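You operate a simulated robot arm through the tools that you are given. There is no shell and no other tool.

The job below is to be done with a simulated two-armed robot. You get a single attempt, and the scene is never put back.

## Task
Put the three loose wires in the terminals as the yellow card shows.
Fine: shut their levers; leave the power off.

Only the result counts: the job must be done as asked and must still hold three seconds after the hand-in. Knocking over, shifting, dropping, spilling or breaking anything else fails it.

## Robot
Two 7-joint arms with fingered hands on one trunk that stands fixed in place. Base frame: the origin is at the foot of the trunk, x ahead of it, y to its left, z up. Units: mm, degrees, N and s.
The left shoulder is at [60, 152, 1119], the right one opposite. With the tool pointing down near the work surface each hand reaches from about 420 to 820 mm from the base axis, measured 20 degrees to its own side. Payload 3.8 kg a hand.
Tool frame (each hand has its own): the origin (TCP) lies between the finger pads and is the grasp point; the fingertips stand 30 mm ahead of it; z points along the fingers, y is the line along which they close. The gripper opens to 104 mm. The gripper's body begins 35 mm behind the TCP. The gripper is a hand of 5 fingers: y runs from the thumb to the fingers, the wrist lies at [-15, -104, -178] in the tool frame, and closing takes about 1.5 s.
Orientation is that of the tool frame in the base frame, as a unit quaternion [x, y, z, w]. With the fingers straight down and the wrist toward the robot, the tool's x, y and z point along [0, 1, 0], [1, 0, 0] and [0, 0, -1] of the base frame.

## Interface
- The arms move only by the tool drive_tool. It takes "left_steps", "right_steps" or both (then of equal length, played together; a hand with none holds still); each is a list of rows, each a list of 6 numbers: the turn, a rotation vector about the base's x, y, z in degrees, then the shift along the base's x, y, z in mm. In form: [[ax, ay, az, x, y, z], ...]. A call has 1 to 20 rows; each row shifts and turns the commanded pose from where the row before left it. "left_fingers" and "right_fingers" are, for a hand that has rows, the finger opening in mm, from 0 to 104, set as the call begins (left out, the last holds). Rows are played at 5 a second. More than 50 mm and 8.6 degrees between two rows, or a gripper value outside its range, and nothing of the call is played. A pose out of reach is approached as far as the arm can. The call stops where the force on the tool passes 40 N (or 10 N more than at its start, if that is more) or the arm is blocked; 0.2 s more then pass. Each finger travels about 72 mm/s and halts on what it meets, pressing with about 29 N; the grip force reading is that of the motor and also rises with nothing between the fingers. The clock runs only during rows and for 0.2 s after the last one: add rows that do not move to give the fingers time. The reply holds the time, the measured pose of the TCP, the force on the tool along the base axes, the opening and the grip force, in the units named above and with some noise, with the torque about the TCP (base axes, N m) and any sound that the robot's microphone picked up.
- Cameras (640 x 400 px; columns grow to the right, rows downward): "scene" is now at [168, -25, 1286.3]; the picture's right is [-0.34, -0.94, 0.06], its down [-0.57, 0.15, -0.81] and it looks along [0.75, -0.31, -0.59] (base axes); focal length 309 px, centre (320, 200). "left" rides on the left gripper at [-80, -78, -141] in its tool frame; the picture's right is [-0.78, -0.30, 0.56], its down [0.53, -0.78, 0.33] and it looks along [0.33, 0.56, 0.76] (tool axes); focal length 247 px, centre (320, 200). "right" rides on the right gripper at [80, -78, -141] in its tool frame; the picture's right is [-0.78, 0.30, -0.56], its down [-0.54, -0.78, 0.33] and it looks along [-0.33, 0.56, 0.76] (tool axes); focal length 247 px, centre (320, 200). There is no depth. A picture from a camera that has moved, and an enlarged one, comes with that camera's place and axes in the base frame and with its lens. The place of the scene camera against the robot may be out by one fixed shift of up to 25 mm in any direction.
- get_image(camera): a new picture of that camera. The clock stands still meanwhile.
- raise_lower(by): slides the trunk up (or, below 0, down) by that many mm; the arms and the scene camera ride with it, the base frame stays. It gives what a move gives, with no picture.
- finger_targets(index, middle, ring, little, thumb_bend, thumb_turn, hand): sets how far each is bent, from 0 (flat) to 100 (curled in); at 30 the hand is open as for a grip, at 70 the pads meet at the TCP. One left out holds its place. A second passes; each finger stops where it meets its share of the squeeze, and holds until it gets a number again. A gripper value or a shape takes the hand back. It gives what a move gives, with no picture; readings hold the bend of each and the force on index, middle, ring, little, thumb and palm. thumb_turn goes from beside the hand (0) to across from the fingers (100), as for a grip.
- set_grasp(shape, hand): the hand has 5 fingers and takes this shape, open, in about a second: jaw (thumb against the fingers, like two jaws); tri (thumb and two fingers); tip (a fingertip pinch); poke (one finger out to press); point (the index stretched); flat (the hand flat); cup (the hand cupped); fist (a fist). The gripper value then closes the fingers along that shape, each until it touches; the sizes above hold for jaw. It gives what a move gives, with no picture.
- pan_tilt(pan, tilt): turns the head with the scene camera to pan (to the left, within 80 degrees either way) and tilt (down, from -29 to 69), counted from straight ahead of the robot. It gives what a move gives.
- close_up(camera, box): a new picture of the part [left, top, right, bottom] of that camera's present view, enlarged. The clock stands still meanwhile.
- sign_off(): hands the job in; it is judged then, once.

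Nothing tells you positions but the pictures and the camera data. Unless the task says otherwise, let go and move clear before handing in.

The tools are called after "Call:" as a command line: name --argument value ..., lists and objects as JSON in quotes. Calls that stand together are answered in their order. drive_tool: Moves the arms, as the interface text tells. Its arguments: {"type":"object","properties":{"left_steps":{"type":"array"},"left_fingers":{"type":"number"},"right_steps":{"type":"array"},"right_fingers":{"type":"number"}},"required":[]} The other tools are called the same way: raise_lower (by) slides the trunk up or down; set_grasp (shape, hand) gives the hand a shape; finger_targets (index, middle, ring, little, thumb_bend, thumb_turn, hand) moves the fingers one by one; pan_tilt (pan, tilt) turns the head that bears the scene camera; get_image (camera) takes a picture; close_up (camera, box) takes an enlarged picture of a part of a camera's view; sign_off () hands the job in.

At the start:

```text
time_s: 0.0
left_ee_pos: [609.1, 42.0, 1077.5]
left_orientation: [0.707, 0.707, 0.0, 0.0]
left_force: [-0.5, 0.0, 0.6]
left_torque: [0.01, 0.01, -0.03]
left_width: 103.6
left_finger_force: 0.0
left_shape: jaw
left_bend: [30.0, 30.0, 30.0, 30.0, 30.0, 98.0]
left_finger forces: [0.1, 0.0, 0.0, 0.1, 0.0, 0.1]
right_ee_pos: [453.5, -341.0, 1098.7]
right_orientation: [0.708, 0.706, 0.0, 0.001]
right_force: [-0.1, 0.2, 0.2]
right_torque: [0.02, 0.0, -0.03]
right_width: 103.5
right_finger_force: 0.2
right_shape: jaw
right_bend: [30.0, 30.0, 30.0, 30.0, 30.0, 98.0]
right_finger forces: [0.1, 0.0, 0.1, 0.0, 0.0, 0.0]
trunk travel left (down, up): [-200.0, 256.0]
head pan, tilt: [-20.1, 26.6]
```

scene: 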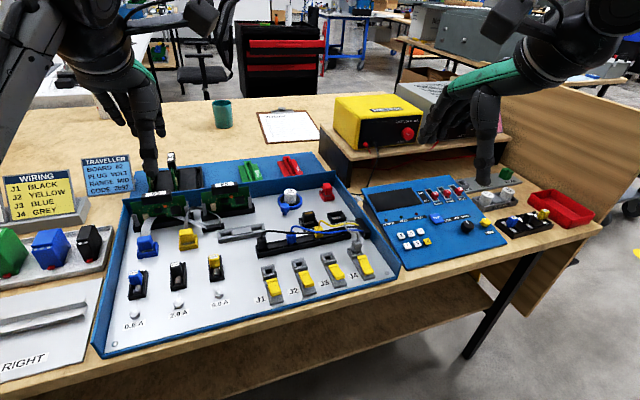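
right: 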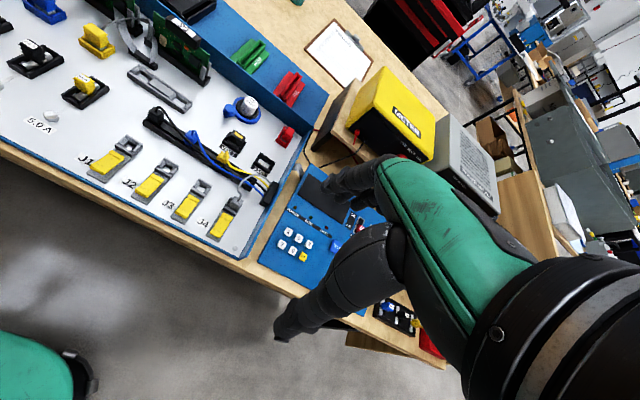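
left: 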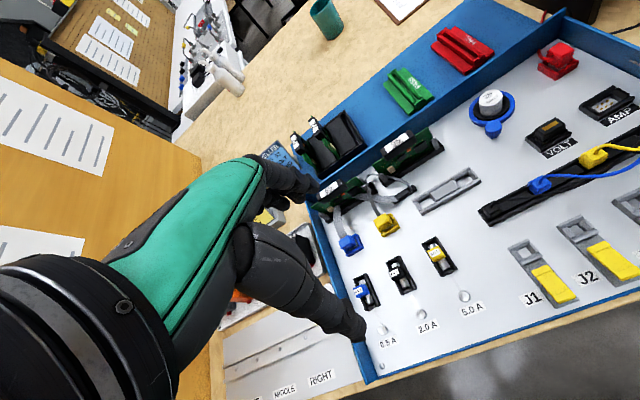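

The panel has four lever terminals J1–J4 and wires lying near a black duct, and the yellow card reads J1 BLACK, J2 YELLOW, J3 BLUE, J4 GREY. I'll take enlarged pictures to read the details.

Call:
close_up --camera "scene" --box '[230, 180, 410, 310]'

Call:
close_up --camera "right" --box '[70, 70, 300, 260]'

Call:
close_up --camera "scene" --box '[0, 150, 140, 230]'

```text
3.08 times, centred on (320, 245) of scene
camera zoom: at [168.0, -25.0, 1286.3], right [-0.34, -0.94, 0.06], down [-0.57, 0.15, -0.81], along [0.75, -0.31, -0.59], focal length 951 px, centre (320, 62)
```

zoom: 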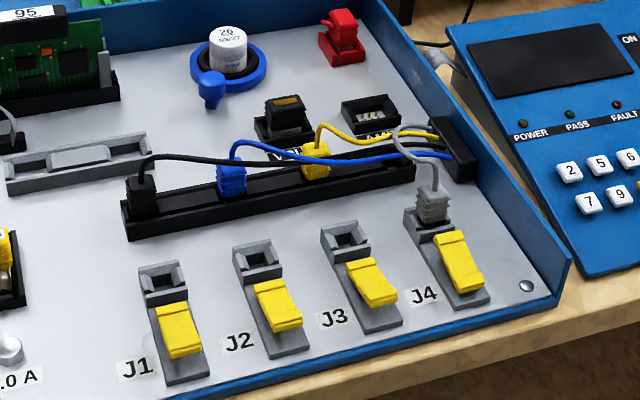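

```text
2.11 times, centred on (185, 165) of right
camera zoom: at [375.8, -260.5, 1240.9], right [0.3, -0.78, 0.56], down [-0.78, -0.53, -0.33], along [0.56, -0.33, -0.76], focal length 520 px, centre (604, 274)
```

zoom: 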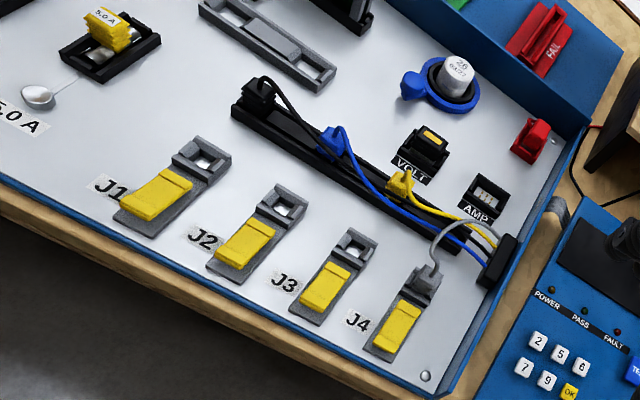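

```text
4.57 times, centred on (70, 190) of scene
camera zoom: at [168.0, -25.0, 1286.3], right [-0.34, -0.94, 0.06], down [-0.57, 0.15, -0.81], along [0.75, -0.31, -0.59], focal length 1413 px, centre (1463, 246)
```

zoom: 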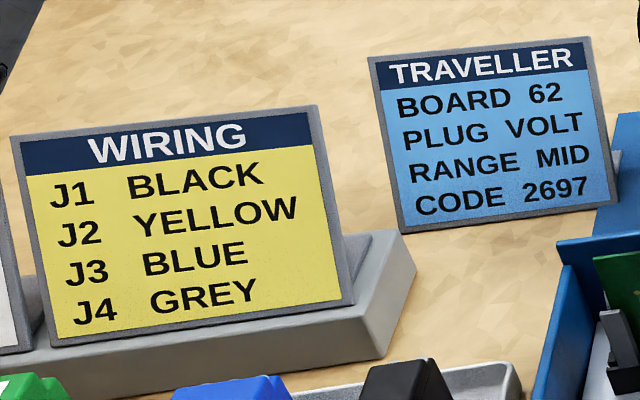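

The wires to place are black (J1), yellow (J2) and blue (J3); grey already sits in J4. Next I'll zoom in on the levers, the holes and the plugs in the rail.

Call:
close_up --camera "scene" --box '[258, 240, 338, 290]'

Call:
close_up --camera "scene" --box '[318, 220, 398, 270]'

Call:
close_up --camera "scene" --box '[258, 205, 338, 255]'

Call:
close_up --camera "right" --box '[80, 130, 176, 190]'

Call:
close_up --camera "right" --box '[140, 100, 236, 160]'

Call:
close_up --camera "left" --box '[470, 130, 640, 310]'

```text
8.00 times, centred on (298, 265) of scene
camera zoom: at [168.0, -25.0, 1286.3], right [-0.34, -0.94, 0.06], down [-0.57, 0.15, -0.81], along [0.75, -0.31, -0.59], focal length 2472 px, centre (496, -320)
```

zoom: 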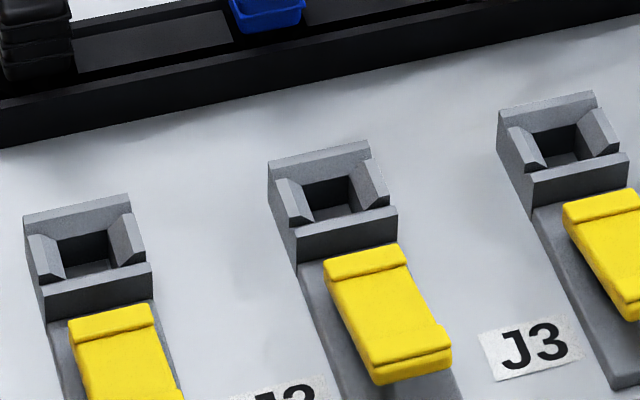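

```text
8.00 times, centred on (358, 245) of scene
camera zoom: at [168.0, -25.0, 1286.3], right [-0.34, -0.94, 0.06], down [-0.57, 0.15, -0.81], along [0.75, -0.31, -0.59], focal length 2472 px, centre (16, -160)
```

zoom: 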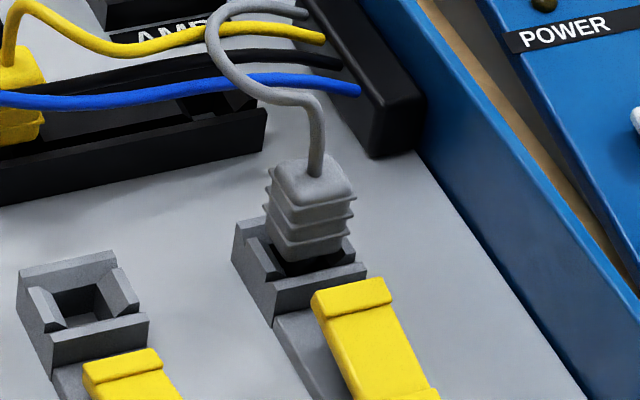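

```text
8.00 times, centred on (298, 230) of scene
camera zoom: at [168.0, -25.0, 1286.3], right [-0.34, -0.94, 0.06], down [-0.57, 0.15, -0.81], along [0.75, -0.31, -0.59], focal length 2472 px, centre (496, -40)
```

zoom: 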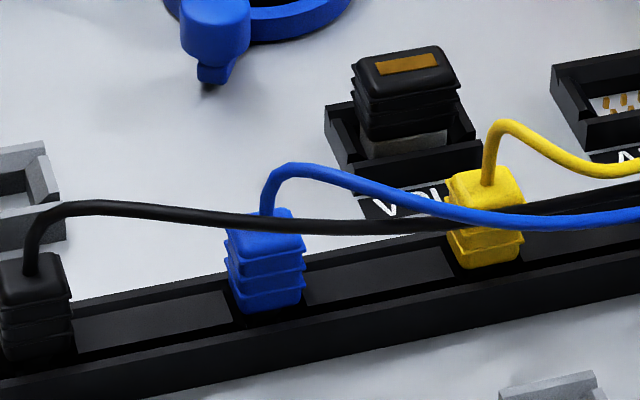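

```text
6.67 times, centred on (128, 160) of right
camera zoom: at [375.8, -260.5, 1240.9], right [0.3, -0.78, 0.56], down [-0.78, -0.53, -0.33], along [0.56, -0.33, -0.76], focal length 1646 px, centre (1600, 467)
```

zoom: 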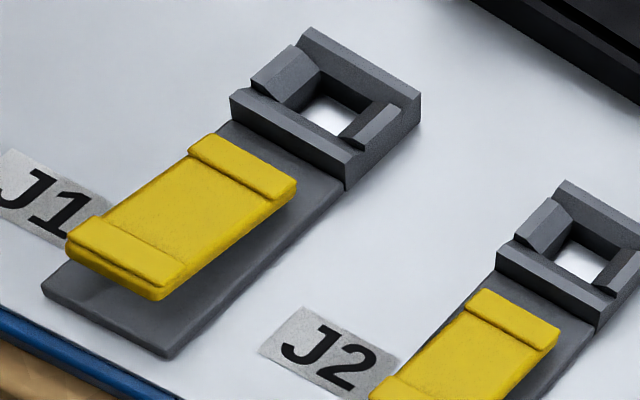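

```text
6.67 times, centred on (188, 130) of right
camera zoom: at [375.8, -260.5, 1240.9], right [0.3, -0.78, 0.56], down [-0.78, -0.53, -0.33], along [0.56, -0.33, -0.76], focal length 1646 px, centre (1200, 667)
```

zoom: 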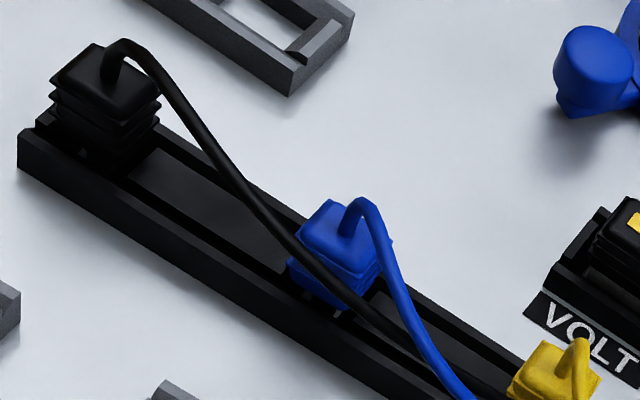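

```text
2.22 times, centred on (555, 220) of left
camera zoom: at [530.7, -38.0, 1218.6], right [-0.3, -0.78, -0.56], down [-0.78, 0.53, -0.33], along [0.56, 0.33, -0.76], focal length 549 px, centre (-202, 156)
```

zoom: 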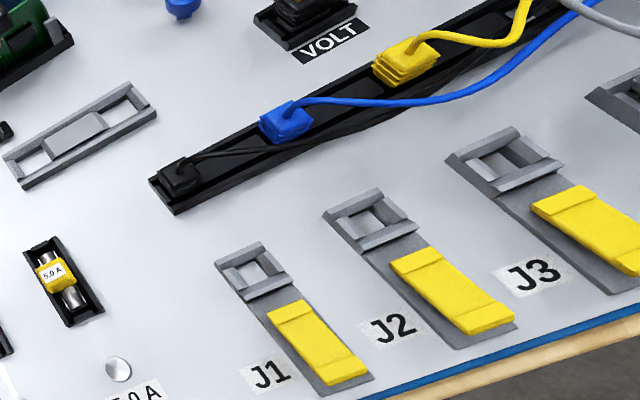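

Geometry from the two hand cameras: the rail plugs stand near x≈643 (black y≈-103, blue ≈-166, yellow ≈-228, tops z≈828). The holes J1–J3 are near x≈577 with the same y values, and the panel is nearly square to the base. First I'll move the left hand aside and see what the pinch shape looks like.

Call:
drive_tool --left_steps '[[0, 0, 0, -20, 40, 5], [0, 0, 0, -20, 40, 5], [0, 0, 0, -20, 40, 5], [0, 0, 0, -20, 40, 5], [0, 0, 0, 0, 0, 0]]'

Call:
set_grasp --hand "right" --shape "tip"

Call:
get_image --camera "right"

Call:
pan_tilt --pan -25 --tilt 35

Call:
get_image --camera "scene"

```text
time_s: 1.2
left_ee_pos: [528.5, 202.5, 1097.1]
left_orientation: [0.707, 0.707, 0.001, -0.001]
left_force: [0.8, 1.3, -0.8]
left_torque: [-0.02, 0.02, 0.01]
left_width: 103.6
left_finger_force: 0.2
left_shape: jaw
left_bend: [30.0, 30.0, 30.0, 30.0, 30.0, 98.0]
left_finger forces: [0.0, 0.0, 0.1, 0.1, 0.0, 0.1]
right_ee_pos: [453.5, -341.7, 1098.5]
right_orientation: [0.708, 0.706, 0.0, 0.0]
right_force: [-0.3, -0.2, 0.5]
right_torque: [0.0, 0.02, -0.01]
right_width: 103.8
right_finger_force: 0.1
right_shape: jaw
right_bend: [30.0, 30.0, 30.0, 30.0, 30.0, 98.0]
right_finger forces: [0.0, 0.0, 0.0, 0.1, 0.0, 0.0]
trunk travel left (down, up): [-200.0, 256.0]
head pan, tilt: [-20.1, 26.6]
```

```text
time_s: 2.1
left_ee_pos: [529.7, 202.7, 1097.6]
left_orientation: [0.707, 0.707, 0.0, -0.002]
left_force: [0.7, 0.2, -0.5]
left_torque: [0.0, -0.01, 0.03]
left_width: 103.5
left_finger_force: 0.0
left_shape: jaw
left_bend: [30.0, 30.0, 30.0, 30.0, 30.0, 98.0]
left_finger forces: [0.0, 0.0, 0.0, 0.0, 0.1, 0.0]
right_ee_pos: [452.9, -341.3, 1099.2]
right_orientation: [0.708, 0.706, 0.001, 0.0]
right_force: [0.4, -0.2, 0.2]
right_torque: [0.0, 0.02, 0.02]
right_width: 103.8
right_finger_force: 0.0
right_shape: tip
right_bend: [30.0, 98.0, 99.0, 99.0, 30.0, 98.0]
right_finger forces: [0.0, 0.0, 0.0, 0.1, 0.0, 0.0]
trunk travel left (down, up): [-200.0, 256.0]
head pan, tilt: [-20.1, 26.6]
```

```text
taken
camera right: at [375.7, -260.3, 1241.0], right [0.3, -0.78, 0.56], down [-0.78, -0.53, -0.33], along [0.56, -0.33, -0.76], focal length 247 px, centre (320, 200)
```

right: 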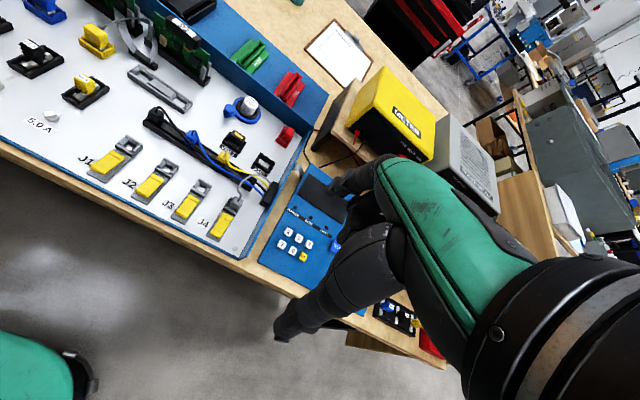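

```text
time_s: 2.8
left_ee_pos: [528.3, 202.6, 1095.8]
left_orientation: [0.707, 0.707, 0.0, 0.0]
left_force: [-0.1, 0.5, -0.1]
left_torque: [-0.03, 0.02, -0.02]
left_width: 103.7
left_finger_force: 0.1
left_shape: jaw
left_bend: [30.0, 30.0, 30.0, 30.0, 30.0, 98.0]
left_finger forces: [0.0, 0.0, 0.0, 0.0, 0.0, 0.0]
right_ee_pos: [453.4, -340.1, 1100.1]
right_orientation: [0.708, 0.706, 0.0, 0.0]
right_force: [-0.2, 0.0, 0.6]
right_torque: [0.01, 0.01, 0.01]
right_width: 103.9
right_finger_force: 0.1
right_shape: tip
right_bend: [30.0, 98.0, 99.0, 99.0, 30.0, 98.0]
right_finger forces: [0.0, 0.0, 0.1, 0.1, 0.1, 0.0]
trunk travel left (down, up): [-200.0, 256.0]
head pan, tilt: [-25.0, 35.0]
```

```text
taken
camera scene: at [159.6, -30.5, 1274.5], right [-0.42, -0.91, 0.07], down [-0.65, 0.24, -0.72], along [0.63, -0.35, -0.69], focal length 309 px, centre (320, 200)
```

scene: 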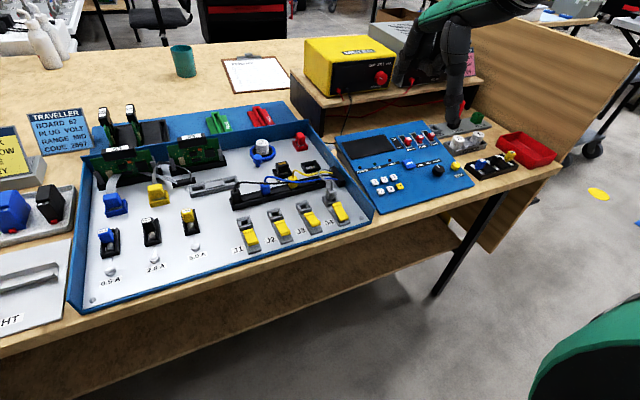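

The pinch uses index and thumb while the other fingers stay curled. I'll carry the right hand over the black plug, staying high, and look again.

Call:
drive_tool --right_steps '[[0, 0, 0, 20, 30, 0], [0, 0, 0, 25, 30, 0], [0, 0, 0, 25, 30, 0], [0, 0, 0, 25, 30, -10], [0, 0, 0, 25, 30, -20], [0, 0, 0, 25, 30, -20], [0, 0, 0, 25, 30, -20], [0, 0, 0, 18, 28, -30], [0, 0, 0, 0, 0, -20], [0, 0, 0, 0, 0, -20], [0, 0, 0, 0, 0, 0], [0, 0, 0, 0, 0, 0]]'

Call:
get_image --camera "right"

Call:
get_image --camera "scene"

```text
time_s: 5.4
left_ee_pos: [528.4, 201.5, 1097.7]
left_orientation: [0.707, 0.707, 0.001, 0.0]
left_force: [0.3, -0.1, -0.4]
left_torque: [-0.02, -0.02, 0.01]
left_width: 103.6
left_finger_force: 0.1
left_shape: jaw
left_bend: [30.0, 30.0, 30.0, 30.0, 30.0, 98.0]
left_finger forces: [0.0, 0.0, 0.1, 0.1, 0.1, 0.0]
right_ee_pos: [641.6, -104.5, 959.5]
right_orientation: [0.707, 0.707, 0.0, 0.0]
right_force: [0.2, -0.3, 0.1]
right_torque: [0.01, 0.0, -0.01]
right_width: 103.5
right_finger_force: 0.2
right_shape: tip
right_bend: [30.0, 98.0, 99.0, 99.0, 30.0, 98.0]
right_finger forces: [0.0, 0.0, 0.0, 0.1, 0.0, 0.0]
trunk travel left (down, up): [-200.0, 256.0]
head pan, tilt: [-25.0, 35.0]
```

```text
taken
camera right: at [563.9, -23.3, 1100.6], right [0.29, -0.78, 0.56], down [-0.78, -0.53, -0.33], along [0.56, -0.33, -0.76], focal length 247 px, centre (320, 200)
```

right: 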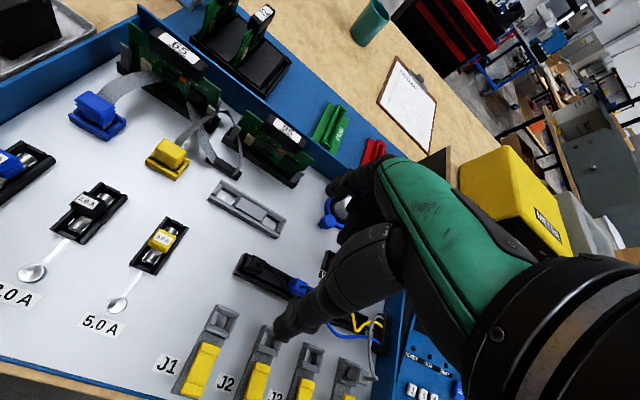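

```text
taken
camera scene: at [159.4, -30.5, 1274.5], right [-0.42, -0.91, 0.07], down [-0.65, 0.24, -0.72], along [0.63, -0.35, -0.69], focal length 309 px, centre (320, 200)
```

scene: 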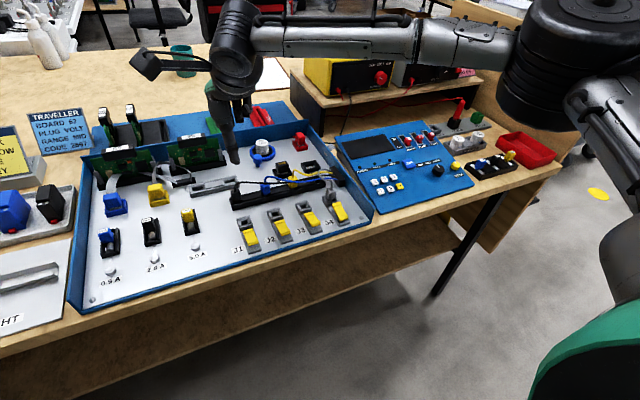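

Call:
close_up --camera "scene" --box '[180, 70, 370, 260]'

Call:
close_up --camera "right" --box '[190, 160, 420, 390]'

Call:
get_image --camera "left"

```text
2.11 times, centred on (275, 165) of scene
camera zoom: at [159.4, -30.5, 1274.5], right [-0.42, -0.91, 0.07], down [-0.65, 0.24, -0.72], along [0.63, -0.35, -0.69], focal length 651 px, centre (415, 274)
```

zoom: 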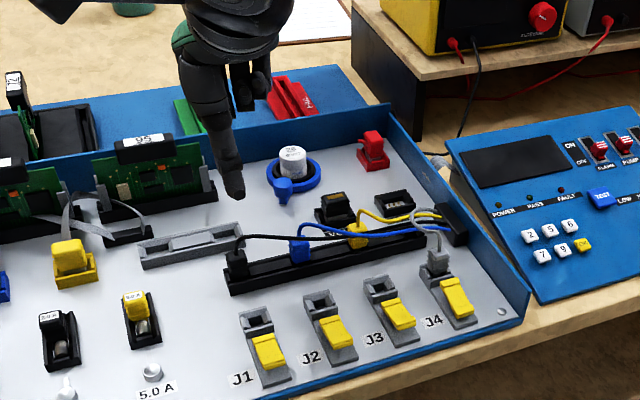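

```text
1.74 times, centred on (305, 275) of right
camera zoom: at [563.9, -23.3, 1100.6], right [0.29, -0.78, 0.56], down [-0.78, -0.53, -0.33], along [0.56, -0.33, -0.76], focal length 430 px, centre (346, 70)
```

zoom: 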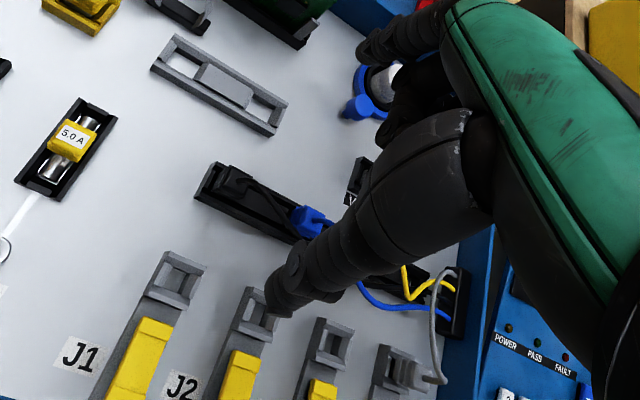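

```text
taken
camera left: at [450.7, 122.3, 1237.6], right [-0.3, -0.78, -0.56], down [-0.78, 0.53, -0.33], along [0.56, 0.33, -0.76], focal length 247 px, centre (320, 200)
```

left: 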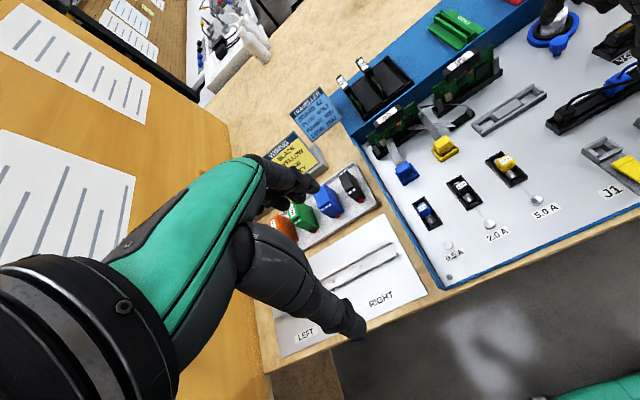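

I'll narrow the pinch and lower to about 40 mm above the plug, then measure from close up.

Call:
drive_tool --right_steps '[[0, 0, 0, 0, 0, -20], [0, 0, 0, 0, 0, -20], [0, 0, 0, 0, 0, -15], [0, 0, 0, 0, 0, 0], [0, 0, 0, 0, 0, 0]]' --right_fingers 50

Call:
get_image --camera "right"

Call:
close_up --camera "right" --box '[180, 140, 400, 360]'

Call:
close_up --camera "scene" --box '[210, 130, 310, 230]'

```text
time_s: 6.6
left_ee_pos: [527.9, 202.3, 1096.6]
left_orientation: [0.707, 0.707, -0.001, 0.0]
left_force: [-0.1, -0.2, 0.5]
left_torque: [-0.03, 0.0, 0.01]
left_width: 103.8
left_finger_force: 0.1
left_shape: jaw
left_bend: [30.0, 30.0, 30.0, 30.0, 30.0, 98.0]
left_finger forces: [0.1, 0.0, 0.1, 0.0, 0.1, 0.1]
right_ee_pos: [635.1, -109.9, 906.0]
right_orientation: [0.707, 0.707, 0.001, 0.0]
right_force: [-0.3, -0.5, -0.3]
right_torque: [-0.05, 0.02, -0.01]
right_width: 50.5
right_finger_force: 0.0
right_shape: tip
right_bend: [73.0, 98.0, 99.0, 99.0, 70.0, 100.0]
right_finger forces: [0.0, 0.1, 0.0, 0.0, 0.1, 0.1]
right hand out of reach, approached as far as the arm can: row 2, 3
trunk travel left (down, up): [-200.0, 256.0]
head pan, tilt: [-25.0, 35.0]
```

```text
taken
camera right: at [557.3, -30.3, 1047.8], right [0.3, -0.78, 0.56], down [-0.78, -0.53, -0.33], along [0.56, -0.33, -0.76], focal length 247 px, centre (320, 200)
```

right: 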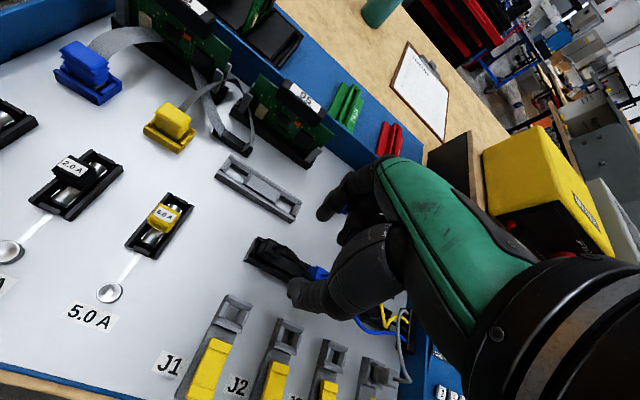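

```text
1.82 times, centred on (290, 250) of right
camera zoom: at [557.3, -30.3, 1047.8], right [0.3, -0.78, 0.56], down [-0.78, -0.53, -0.33], along [0.56, -0.33, -0.76], focal length 449 px, centre (374, 109)
```

zoom: 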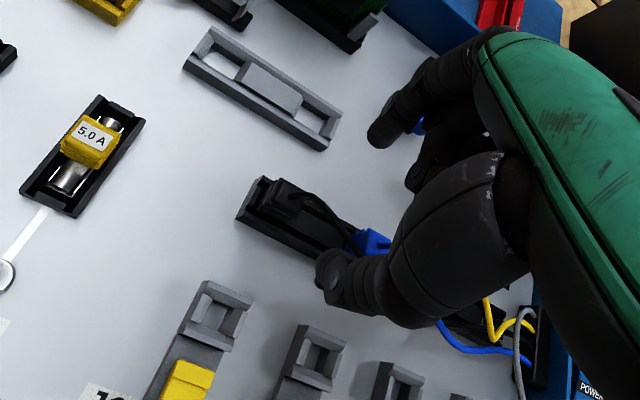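

```text
4.00 times, centred on (260, 180) of scene
camera zoom: at [159.7, -30.5, 1274.5], right [-0.42, -0.91, 0.07], down [-0.65, 0.24, -0.72], along [0.63, -0.35, -0.69], focal length 1236 px, centre (560, 280)
```

zoom: 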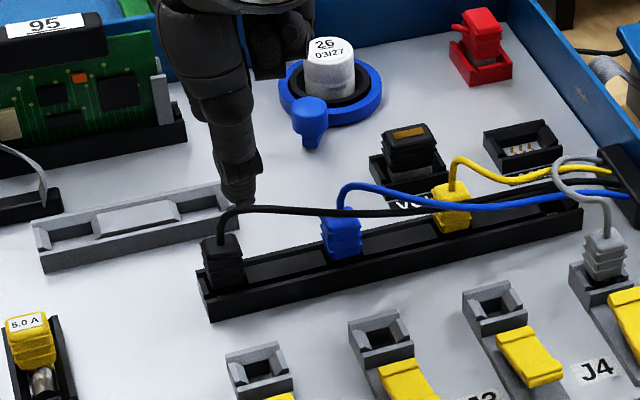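

The arm can't quite reach here, so the trunk has to go lower. I'll lift both hands first and then slide the trunk down.

Call:
drive_tool --right_steps '[[0, 0, 0, 0, 0, 30], [0, 0, 0, 0, 0, 35], [0, 0, 0, 0, 0, 35], [0, 0, 0, 0, 0, 30], [0, 0, 0, 0, 0, 0]]' --left_steps '[[0, 0, 0, -10, 20, 30], [0, 0, 0, -10, 20, 30], [0, 0, 0, -10, 10, 30], [0, 0, 0, 0, 0, 20], [0, 0, 0, 0, 0, 0]]'

Call:
raise_lower --by -130

Call:
get_image --camera "scene"

```text
time_s: 7.8
left_ee_pos: [498.7, 252.3, 1208.5]
left_orientation: [0.708, 0.707, 0.0, 0.0]
left_force: [0.2, 0.7, 0.0]
left_torque: [-0.02, 0.02, 0.03]
left_width: 103.8
left_finger_force: 0.1
left_shape: jaw
left_bend: [30.0, 30.0, 30.0, 30.0, 30.0, 98.0]
left_finger forces: [0.0, 0.0, 0.0, 0.0, 0.0, 0.0]
right_ee_pos: [635.1, -111.2, 1036.9]
right_orientation: [0.707, 0.707, 0.0, 0.0]
right_force: [-0.2, 0.9, -0.1]
right_torque: [0.01, 0.02, 0.01]
right_width: 50.5
right_finger_force: 0.1
right_shape: tip
right_bend: [73.0, 98.0, 99.0, 99.0, 70.0, 100.0]
right_finger forces: [0.0, 0.0, 0.1, 0.1, 0.0, 0.0]
trunk travel left (down, up): [-200.0, 256.0]
head pan, tilt: [-25.0, 35.0]
```

```text
time_s: 9.4
left_ee_pos: [496.2, 251.8, 1078.8]
left_orientation: [0.707, 0.707, 0.001, 0.0]
left_force: [-0.1, -0.3, 0.1]
left_torque: [0.02, -0.01, 0.04]
left_width: 103.8
left_finger_force: 0.0
left_shape: jaw
left_bend: [30.0, 30.0, 30.0, 30.0, 30.0, 98.0]
left_finger forces: [0.0, 0.0, 0.0, 0.1, 0.0, 0.0]
right_ee_pos: [633.6, -110.8, 906.1]
right_orientation: [0.707, 0.707, 0.002, 0.001]
right_force: [0.1, 0.6, -0.1]
right_torque: [-0.02, -0.05, 0.03]
right_width: 50.7
right_finger_force: 0.1
right_shape: tip
right_bend: [73.0, 98.0, 99.0, 99.0, 70.0, 100.0]
right_finger forces: [0.0, 0.0, 0.0, 0.0, 0.0, 0.0]
trunk travel left (down, up): [-70.0, 386.0]
head pan, tilt: [-25.0, 35.0]
```

```text
taken
camera scene: at [243.2, -30.4, 1094.9], right [-0.39, -0.91, 0.16], down [-0.79, 0.24, -0.56], along [0.47, -0.35, -0.81], focal length 309 px, centre (320, 200)
```

scene: 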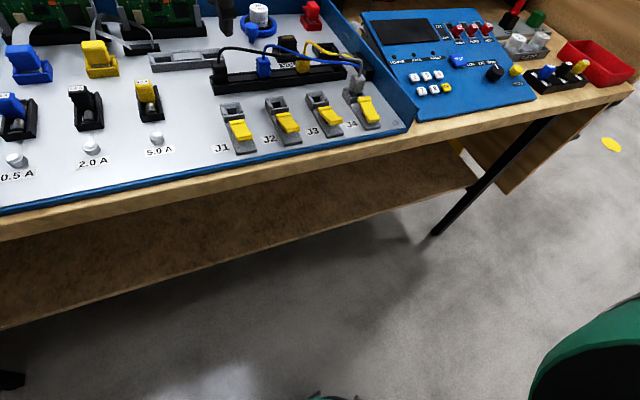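

Call:
pan_tilt --pan -18 --tilt 18

Call:
get_image --camera "scene"

Call:
close_up --camera "right" --box '[220, 200, 340, 320]'

```text
time_s: 10.2
left_ee_pos: [498.2, 251.6, 1077.9]
left_orientation: [0.707, 0.707, 0.0, -0.001]
left_force: [0.0, 0.1, 0.5]
left_torque: [-0.04, 0.0, -0.02]
left_width: 103.8
left_finger_force: 0.0
left_shape: jaw
left_bend: [30.0, 30.0, 30.0, 30.0, 30.0, 98.0]
left_finger forces: [0.0, 0.0, 0.1, 0.0, 0.0, 0.0]
right_ee_pos: [634.4, -109.0, 906.9]
right_orientation: [0.708, 0.706, -0.001, 0.001]
right_force: [0.1, -0.4, -0.9]
right_torque: [-0.03, 0.0, 0.03]
right_width: 50.6
right_finger_force: 0.0
right_shape: tip
right_bend: [73.0, 98.0, 99.0, 99.0, 70.0, 100.0]
right_finger forces: [0.1, 0.0, 0.0, 0.1, 0.1, 0.1]
trunk travel left (down, up): [-70.0, 386.0]
head pan, tilt: [-18.0, 18.0]
```

```text
taken
camera scene: at [262.8, -22.1, 1116.1], right [-0.29, -0.95, 0.12], down [-0.63, 0.1, -0.77], along [0.72, -0.29, -0.63], focal length 309 px, centre (320, 200)
```

scene: 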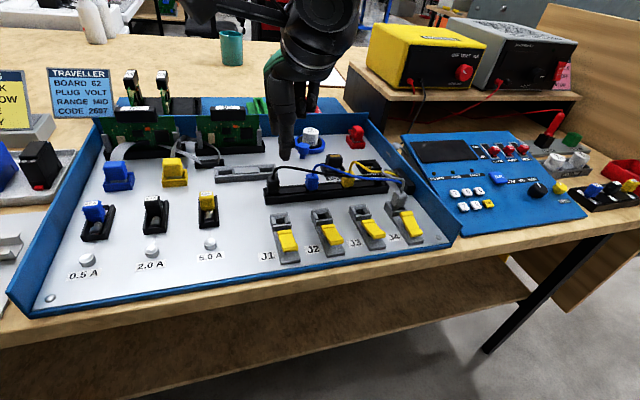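

```text
3.33 times, centred on (280, 260) of right
camera zoom: at [557.3, -29.7, 1048.1], right [0.3, -0.78, 0.56], down [-0.78, -0.53, -0.33], along [0.56, -0.33, -0.76], focal length 823 px, centre (453, 0)
```

zoom: 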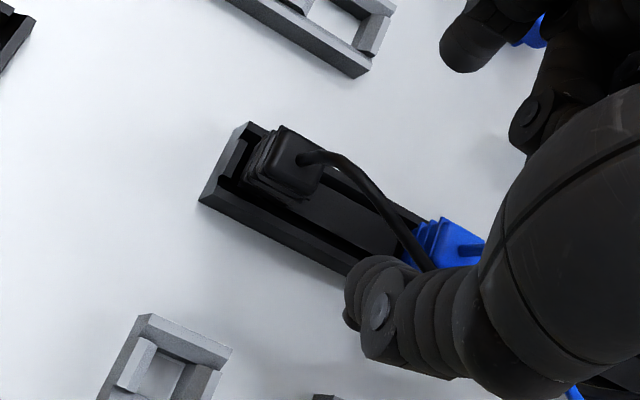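

Combining the views puts the black plug's top near (644, -102, 818). I'll centre over it, with the fingertips just above the plug, and check from both cameras.

Call:
drive_tool --right_steps '[[0, 0, 0, 5, 4, 0], [0, 0, 0, 5, 3, 0], [0, 0, 0, 0, 0, -15], [0, 0, 0, 0, 0, -15], [0, 0, 0, 0, 0, -15], [0, 0, 0, 0, 0, 0], [0, 0, 0, 0, 0, 0]]'

Call:
close_up --camera "right" --box '[220, 180, 380, 280]'

Call:
close_up --camera "scene" --box '[240, 110, 360, 210]'

```text
time_s: 11.8
left_ee_pos: [499.6, 251.7, 1077.4]
left_orientation: [0.707, 0.707, 0.0, -0.001]
left_force: [-0.6, 0.2, -0.3]
left_torque: [-0.01, 0.0, 0.03]
left_width: 103.8
left_finger_force: 0.1
left_shape: jaw
left_bend: [30.0, 30.0, 30.0, 30.0, 30.0, 98.0]
left_finger forces: [0.0, 0.0, 0.0, 0.0, 0.0, 0.1]
right_ee_pos: [643.8, -102.7, 860.4]
right_orientation: [0.708, 0.706, 0.0, 0.0]
right_force: [0.2, -1.0, 0.2]
right_torque: [-0.02, -0.03, -0.02]
right_width: 50.3
right_finger_force: 0.1
right_shape: tip
right_bend: [73.0, 98.0, 99.0, 99.0, 70.0, 100.0]
right_finger forces: [0.1, 0.0, 0.0, 0.2, 0.1, 0.1]
trunk travel left (down, up): [-70.0, 386.0]
head pan, tilt: [-18.0, 18.0]
```

```text
4.00 times, centred on (300, 230) of right
camera zoom: at [566.8, -22.5, 1002.6], right [0.3, -0.78, 0.56], down [-0.78, -0.53, -0.33], along [0.56, -0.33, -0.76], focal length 988 px, centre (400, 80)
```

zoom: 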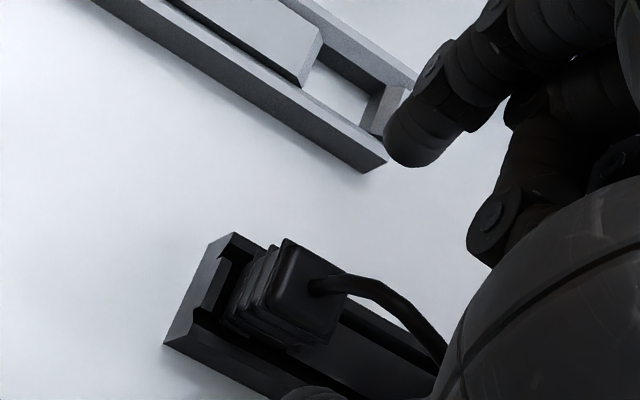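

```text
4.00 times, centred on (300, 160) of scene
camera zoom: at [262.7, -22.1, 1116.1], right [-0.29, -0.95, 0.12], down [-0.63, 0.1, -0.77], along [0.72, -0.29, -0.63], focal length 1236 px, centre (400, 360)
```

zoom: 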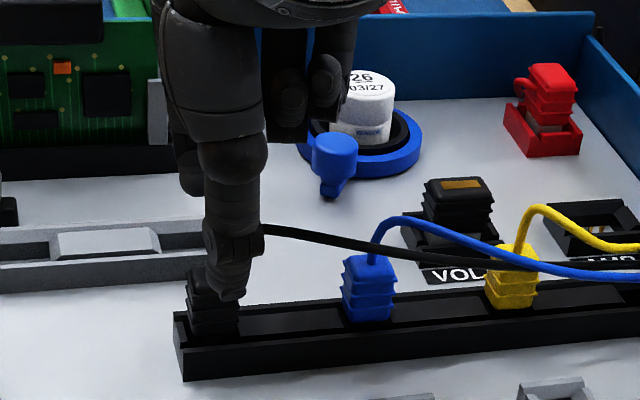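

The plug centres at about (644, -100.5), a couple of mm from the hand. I'll shift, narrow the pinch to 40 mm, and go down around the plug to just above the rail.

Call:
drive_tool --right_steps '[[0, 0, 0, 0, 2, 0], [0, 0, 0, 0, 0, 0], [0, 0, 0, 0, 0, -8], [0, 0, 0, 0, 0, -8], [0, 0, 0, 0, 0, -8], [0, 0, 0, 0, 0, -8], [0, 0, 0, 0, 0, 0], [0, 0, 0, 0, 0, 0]]' --right_fingers 40

Call:
close_up --camera "right" --box '[220, 160, 400, 300]'

Call:
close_up --camera "scene" --box '[240, 120, 340, 220]'

```text
time_s: 13.6
left_ee_pos: [498.5, 252.3, 1077.1]
left_orientation: [0.707, 0.707, 0.0, 0.0]
left_force: [0.2, 0.7, 0.8]
left_torque: [0.02, -0.02, 0.0]
left_width: 103.8
left_finger_force: 0.0
left_shape: jaw
left_bend: [30.0, 30.0, 30.0, 30.0, 30.0, 98.0]
left_finger forces: [0.1, 0.1, 0.0, 0.0, 0.1, 0.0]
right_ee_pos: [645.2, -102.0, 828.6]
right_orientation: [0.708, 0.706, 0.0, 0.0]
right_force: [0.0, -0.3, 0.0]
right_torque: [-0.02, -0.01, -0.01]
right_width: 40.9
right_finger_force: 0.3
right_shape: tip
right_bend: [73.0, 98.0, 99.0, 99.0, 73.0, 100.0]
right_finger forces: [0.0, 0.1, 0.0, 0.0, 0.1, 0.1]
trunk travel left (down, up): [-70.0, 386.0]
head pan, tilt: [-18.0, 18.0]
```

```text
2.86 times, centred on (310, 230) of right
camera zoom: at [567.2, -21.0, 970.8], right [0.3, -0.78, 0.56], down [-0.78, -0.53, -0.33], along [0.56, -0.33, -0.76], focal length 706 px, centre (349, 114)
```

zoom: 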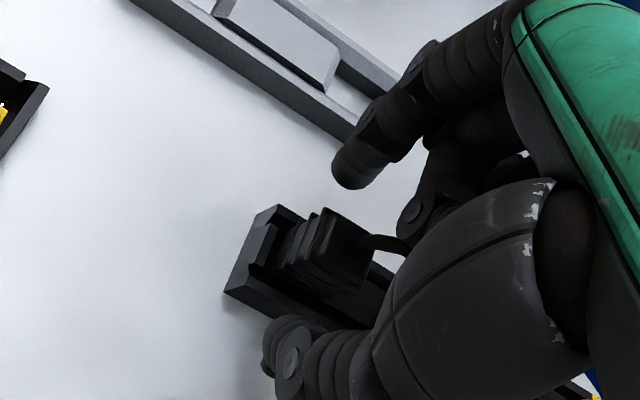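

```text
4.00 times, centred on (290, 170) of scene
camera zoom: at [262.7, -22.1, 1116.1], right [-0.29, -0.95, 0.12], down [-0.63, 0.1, -0.77], along [0.72, -0.29, -0.63], focal length 1236 px, centre (440, 320)
```

zoom: 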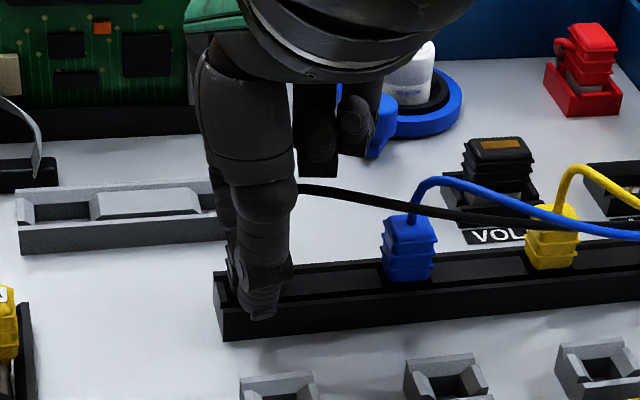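

The pinch straddles the plug. A small correction to +y, then I'll close on it.

Call:
drive_tool --right_steps '[[0, 0, 0, -0.5, 2, -1], [0, 0, 0, 0, 0, 0], [0, 0, 0, 0, 0, 0]]'

Call:
drive_tool --right_steps '[[0, 0, 0, 0, 0, 0], [0, 0, 0, 0, 0, 0], [0, 0, 0, 0, 0, 0], [0, 0, 0, 0, 0, 0], [0, 0, 0, 0, 0, 0], [0, 0, 0, 0, 0, 0]]' --right_fingers 0

Call:
close_up --camera "right" --box '[220, 160, 400, 300]'

Call:
close_up --camera "scene" --box '[240, 120, 340, 220]'

```text
time_s: 14.4
left_ee_pos: [498.5, 252.0, 1077.6]
left_orientation: [0.707, 0.707, 0.0, 0.0]
left_force: [-1.0, -0.2, 0.2]
left_torque: [-0.02, 0.02, -0.03]
left_width: 103.5
left_finger_force: 0.0
left_shape: jaw
left_bend: [30.0, 30.0, 30.0, 30.0, 30.0, 98.0]
left_finger forces: [0.0, 0.0, 0.0, 0.0, 0.0, 0.0]
right_ee_pos: [643.8, -98.7, 828.1]
right_orientation: [0.708, 0.706, 0.0, 0.0]
right_force: [0.0, 1.0, -0.5]
right_torque: [-0.05, -0.03, -0.01]
right_width: 40.6
right_finger_force: 0.0
right_shape: tip
right_bend: [73.0, 98.0, 99.0, 99.0, 73.0, 100.0]
right_finger forces: [0.0, 0.1, 0.0, 0.0, 0.0, 0.0]
trunk travel left (down, up): [-70.0, 386.0]
head pan, tilt: [-18.0, 18.0]
```

```text
time_s: 15.8
left_ee_pos: [498.9, 251.5, 1077.1]
left_orientation: [0.707, 0.707, 0.0, 0.001]
left_force: [-0.5, 0.2, 0.5]
left_torque: [-0.01, -0.03, -0.03]
left_width: 103.7
left_finger_force: 0.0
left_shape: jaw
left_bend: [30.0, 30.0, 30.0, 30.0, 30.0, 98.0]
left_finger forces: [0.0, 0.0, 0.0, 0.0, 0.1, 0.1]
right_ee_pos: [643.5, -98.7, 829.6]
right_orientation: [0.708, 0.707, 0.0, 0.0]
right_force: [0.5, 0.1, 0.0]
right_torque: [0.0, -0.02, 0.0]
right_width: 11.1
right_finger_force: 28.7
right_shape: tip
right_bend: [71.0, 100.0, 100.0, 100.0, 74.0, 100.0]
right_finger forces: [25.9, 0.1, 0.0, 0.1, 26.1, 0.1]
trunk travel left (down, up): [-70.0, 386.0]
head pan, tilt: [-18.0, 18.0]
```

```text
2.86 times, centred on (310, 230) of right
camera zoom: at [566.7, -19.1, 970.0], right [0.3, -0.78, 0.56], down [-0.78, -0.53, -0.33], along [0.56, -0.33, -0.76], focal length 706 px, centre (349, 114)
```

zoom: 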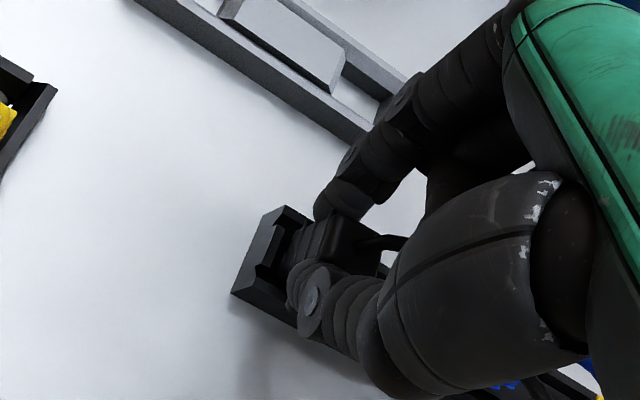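

```text
4.00 times, centred on (290, 170) of scene
camera zoom: at [262.7, -22.1, 1116.2], right [-0.29, -0.95, 0.12], down [-0.63, 0.1, -0.77], along [0.72, -0.29, -0.63], focal length 1236 px, centre (440, 320)
```

zoom: 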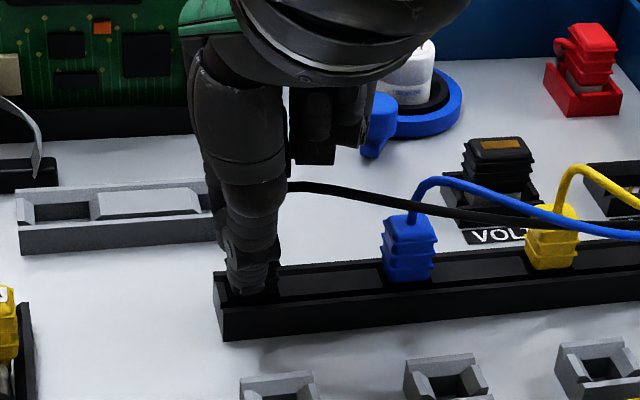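

The plug is held, with 26 N on each of index and thumb. I'll lift straight up gently and check it comes along.

Call:
drive_tool --right_steps '[[0, 0, 0, 0, 0, 4], [0, 0, 0, 0, 0, 6], [0, 0, 0, 0, 0, 10], [0, 0, 0, 0, 0, 10], [0, 0, 0, 0, 0, 10], [0, 0, 0, 0, 0, 10], [0, 0, 0, 0, 0, 0]]'

Call:
close_up --camera "right" --box '[220, 160, 400, 300]'

Call:
close_up --camera "scene" --box '[240, 90, 360, 230]'

```text
time_s: 17.4
left_ee_pos: [499.7, 252.0, 1077.7]
left_orientation: [0.707, 0.707, 0.0, 0.0]
left_force: [-0.1, 0.6, -1.0]
left_torque: [-0.01, 0.01, 0.0]
left_width: 103.8
left_finger_force: 0.0
left_shape: jaw
left_bend: [30.0, 30.0, 30.0, 30.0, 30.0, 98.0]
left_finger forces: [0.0, 0.0, 0.1, 0.1, 0.0, 0.0]
right_ee_pos: [644.0, -98.8, 878.0]
right_orientation: [0.708, 0.706, 0.0, 0.0]
right_force: [0.2, -0.2, 0.0]
right_torque: [-0.01, 0.02, 0.01]
right_width: 10.9
right_finger_force: 28.7
right_shape: tip
right_bend: [71.0, 100.0, 100.0, 100.0, 74.0, 100.0]
right_finger forces: [26.0, 0.0, 0.0, 0.0, 26.0, 0.0]
trunk travel left (down, up): [-70.0, 386.0]
head pan, tilt: [-18.0, 18.0]
```

```text
2.86 times, centred on (310, 230) of right
camera zoom: at [566.8, -18.8, 1020.0], right [0.3, -0.78, 0.56], down [-0.78, -0.53, -0.33], along [0.55, -0.33, -0.76], focal length 706 px, centre (349, 114)
```

zoom: 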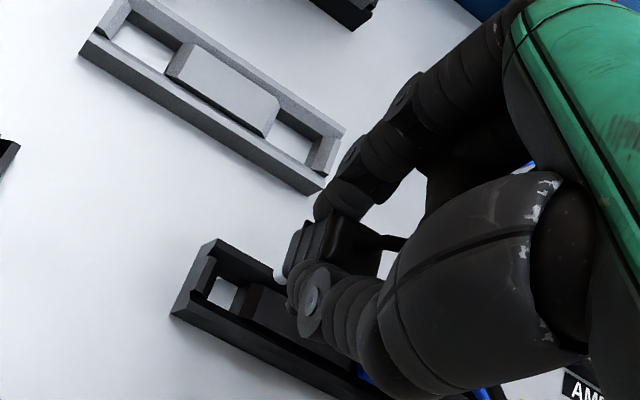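

```text
2.86 times, centred on (300, 160) of scene
camera zoom: at [262.8, -22.1, 1116.1], right [-0.29, -0.95, 0.12], down [-0.63, 0.1, -0.77], along [0.72, -0.29, -0.63], focal length 883 px, centre (377, 314)
```

zoom: 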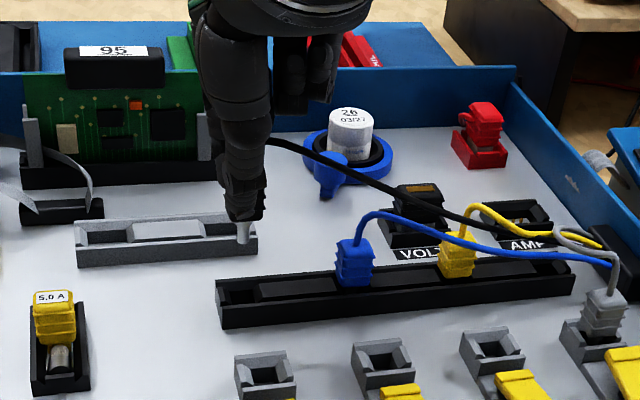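

The black wire is out, its white pin showing, and the empty rail socket is visible. I'll carry it back over J1, keeping height, and compare how J1's socket lines up.

Call:
drive_tool --right_steps '[[0, 0, 0, -15, 0, 0], [0, 0, 0, -18, 0, 0], [0, 0, 0, -18, 0, 0], [0, 0, 0, -16, 0, 0], [0, 0, 0, 0, 0, 0], [0, 0, 0, 0, 0, 0]]'

Call:
close_up --camera "right" --box '[220, 160, 400, 300]'

Call:
close_up --camera "scene" --box '[240, 110, 360, 270]'

```text
time_s: 18.8
left_ee_pos: [498.6, 252.1, 1077.8]
left_orientation: [0.707, 0.707, 0.0, 0.0]
left_force: [0.7, 0.8, 0.8]
left_torque: [0.02, 0.0, 0.01]
left_width: 103.7
left_finger_force: 0.1
left_shape: jaw
left_bend: [30.0, 30.0, 30.0, 30.0, 30.0, 98.0]
left_finger forces: [0.0, 0.1, 0.0, 0.1, 0.0, 0.0]
right_ee_pos: [577.2, -99.5, 878.1]
right_orientation: [0.708, 0.706, 0.001, 0.001]
right_force: [0.1, 0.3, 0.5]
right_torque: [0.0, 0.01, 0.0]
right_width: 10.8
right_finger_force: 29.2
right_shape: tip
right_bend: [71.0, 100.0, 100.0, 100.0, 74.0, 100.0]
right_finger forces: [26.0, 0.0, 0.0, 0.1, 26.0, 0.0]
trunk travel left (down, up): [-70.0, 386.0]
head pan, tilt: [-18.0, 18.0]
```

```text
2.86 times, centred on (310, 230) of right
camera zoom: at [500.2, -18.8, 1020.2], right [0.3, -0.78, 0.56], down [-0.78, -0.53, -0.33], along [0.56, -0.33, -0.76], focal length 706 px, centre (349, 114)
```

zoom: 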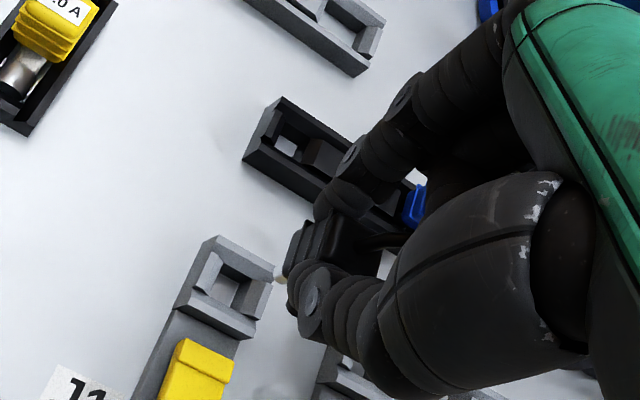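

```text
2.50 times, centred on (300, 190) of scene
camera zoom: at [262.5, -22.1, 1116.2], right [-0.29, -0.95, 0.12], down [-0.63, 0.1, -0.77], along [0.72, -0.29, -0.63], focal length 773 px, centre (370, 225)
```

zoom: 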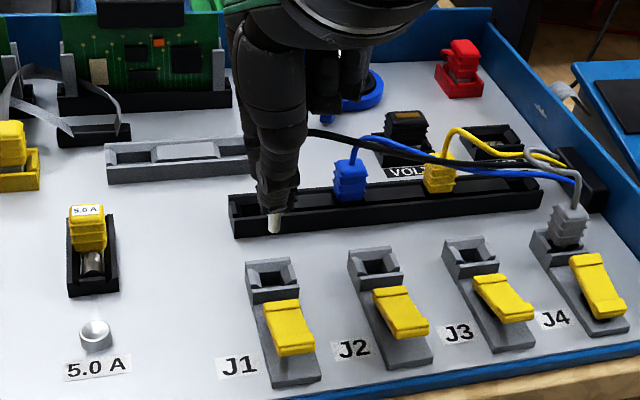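

Call:
close_up --camera "right" --box '[255, 200, 325, 260]'

Call:
close_up --camera "scene" --box '[265, 170, 325, 260]'

Call:
close_up --camera "scene" --box '[340, 170, 430, 250]'

```text
6.67 times, centred on (290, 230) of right
camera zoom: at [500.2, -18.8, 1020.2], right [0.3, -0.78, 0.56], down [-0.78, -0.53, -0.33], along [0.56, -0.33, -0.76], focal length 1646 px, centre (520, 0)
```

zoom: 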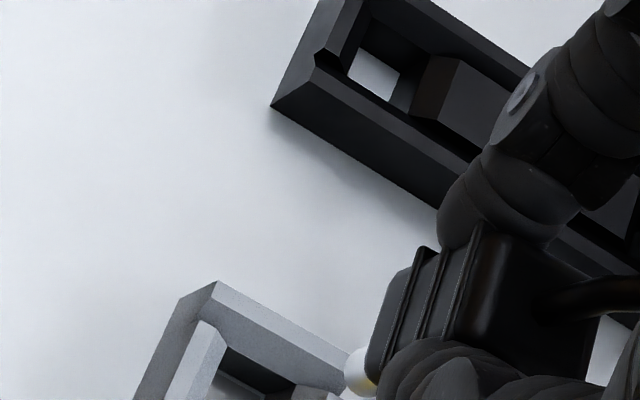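

```text
4.44 times, centred on (295, 215) of scene
camera zoom: at [262.5, -22.1, 1116.2], right [-0.29, -0.95, 0.12], down [-0.63, 0.1, -0.77], along [0.72, -0.29, -0.63], focal length 1374 px, centre (431, 133)
```

zoom: 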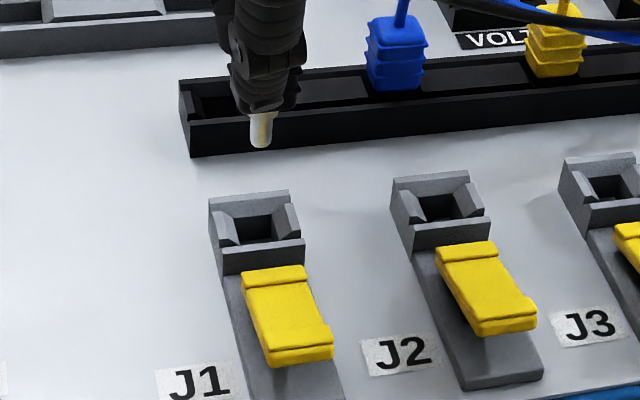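

```text
5.00 times, centred on (385, 210) of scene
camera zoom: at [262.5, -22.1, 1116.2], right [-0.29, -0.95, 0.12], down [-0.63, 0.1, -0.77], along [0.72, -0.29, -0.63], focal length 1545 px, centre (-5, 150)
```

zoom: 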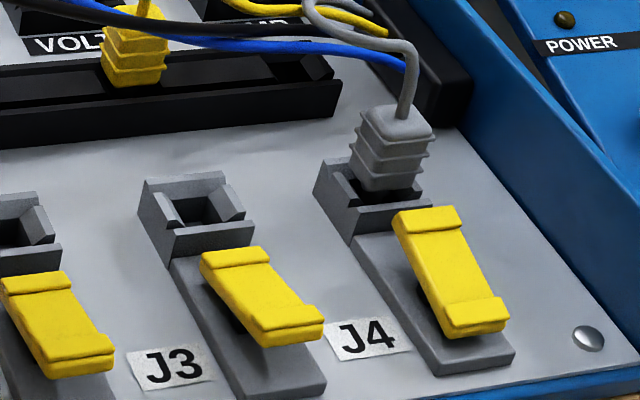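

Call:
close_up --camera "right" --box '[245, 225, 325, 275]'

```text
8.00 times, centred on (285, 250) of right
camera zoom: at [500.2, -18.8, 1020.2], right [0.3, -0.78, 0.56], down [-0.78, -0.53, -0.33], along [0.56, -0.33, -0.76], focal length 1976 px, centre (600, -200)
```

zoom: 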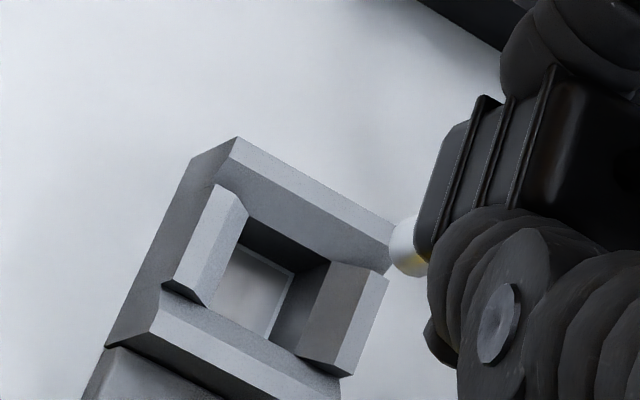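

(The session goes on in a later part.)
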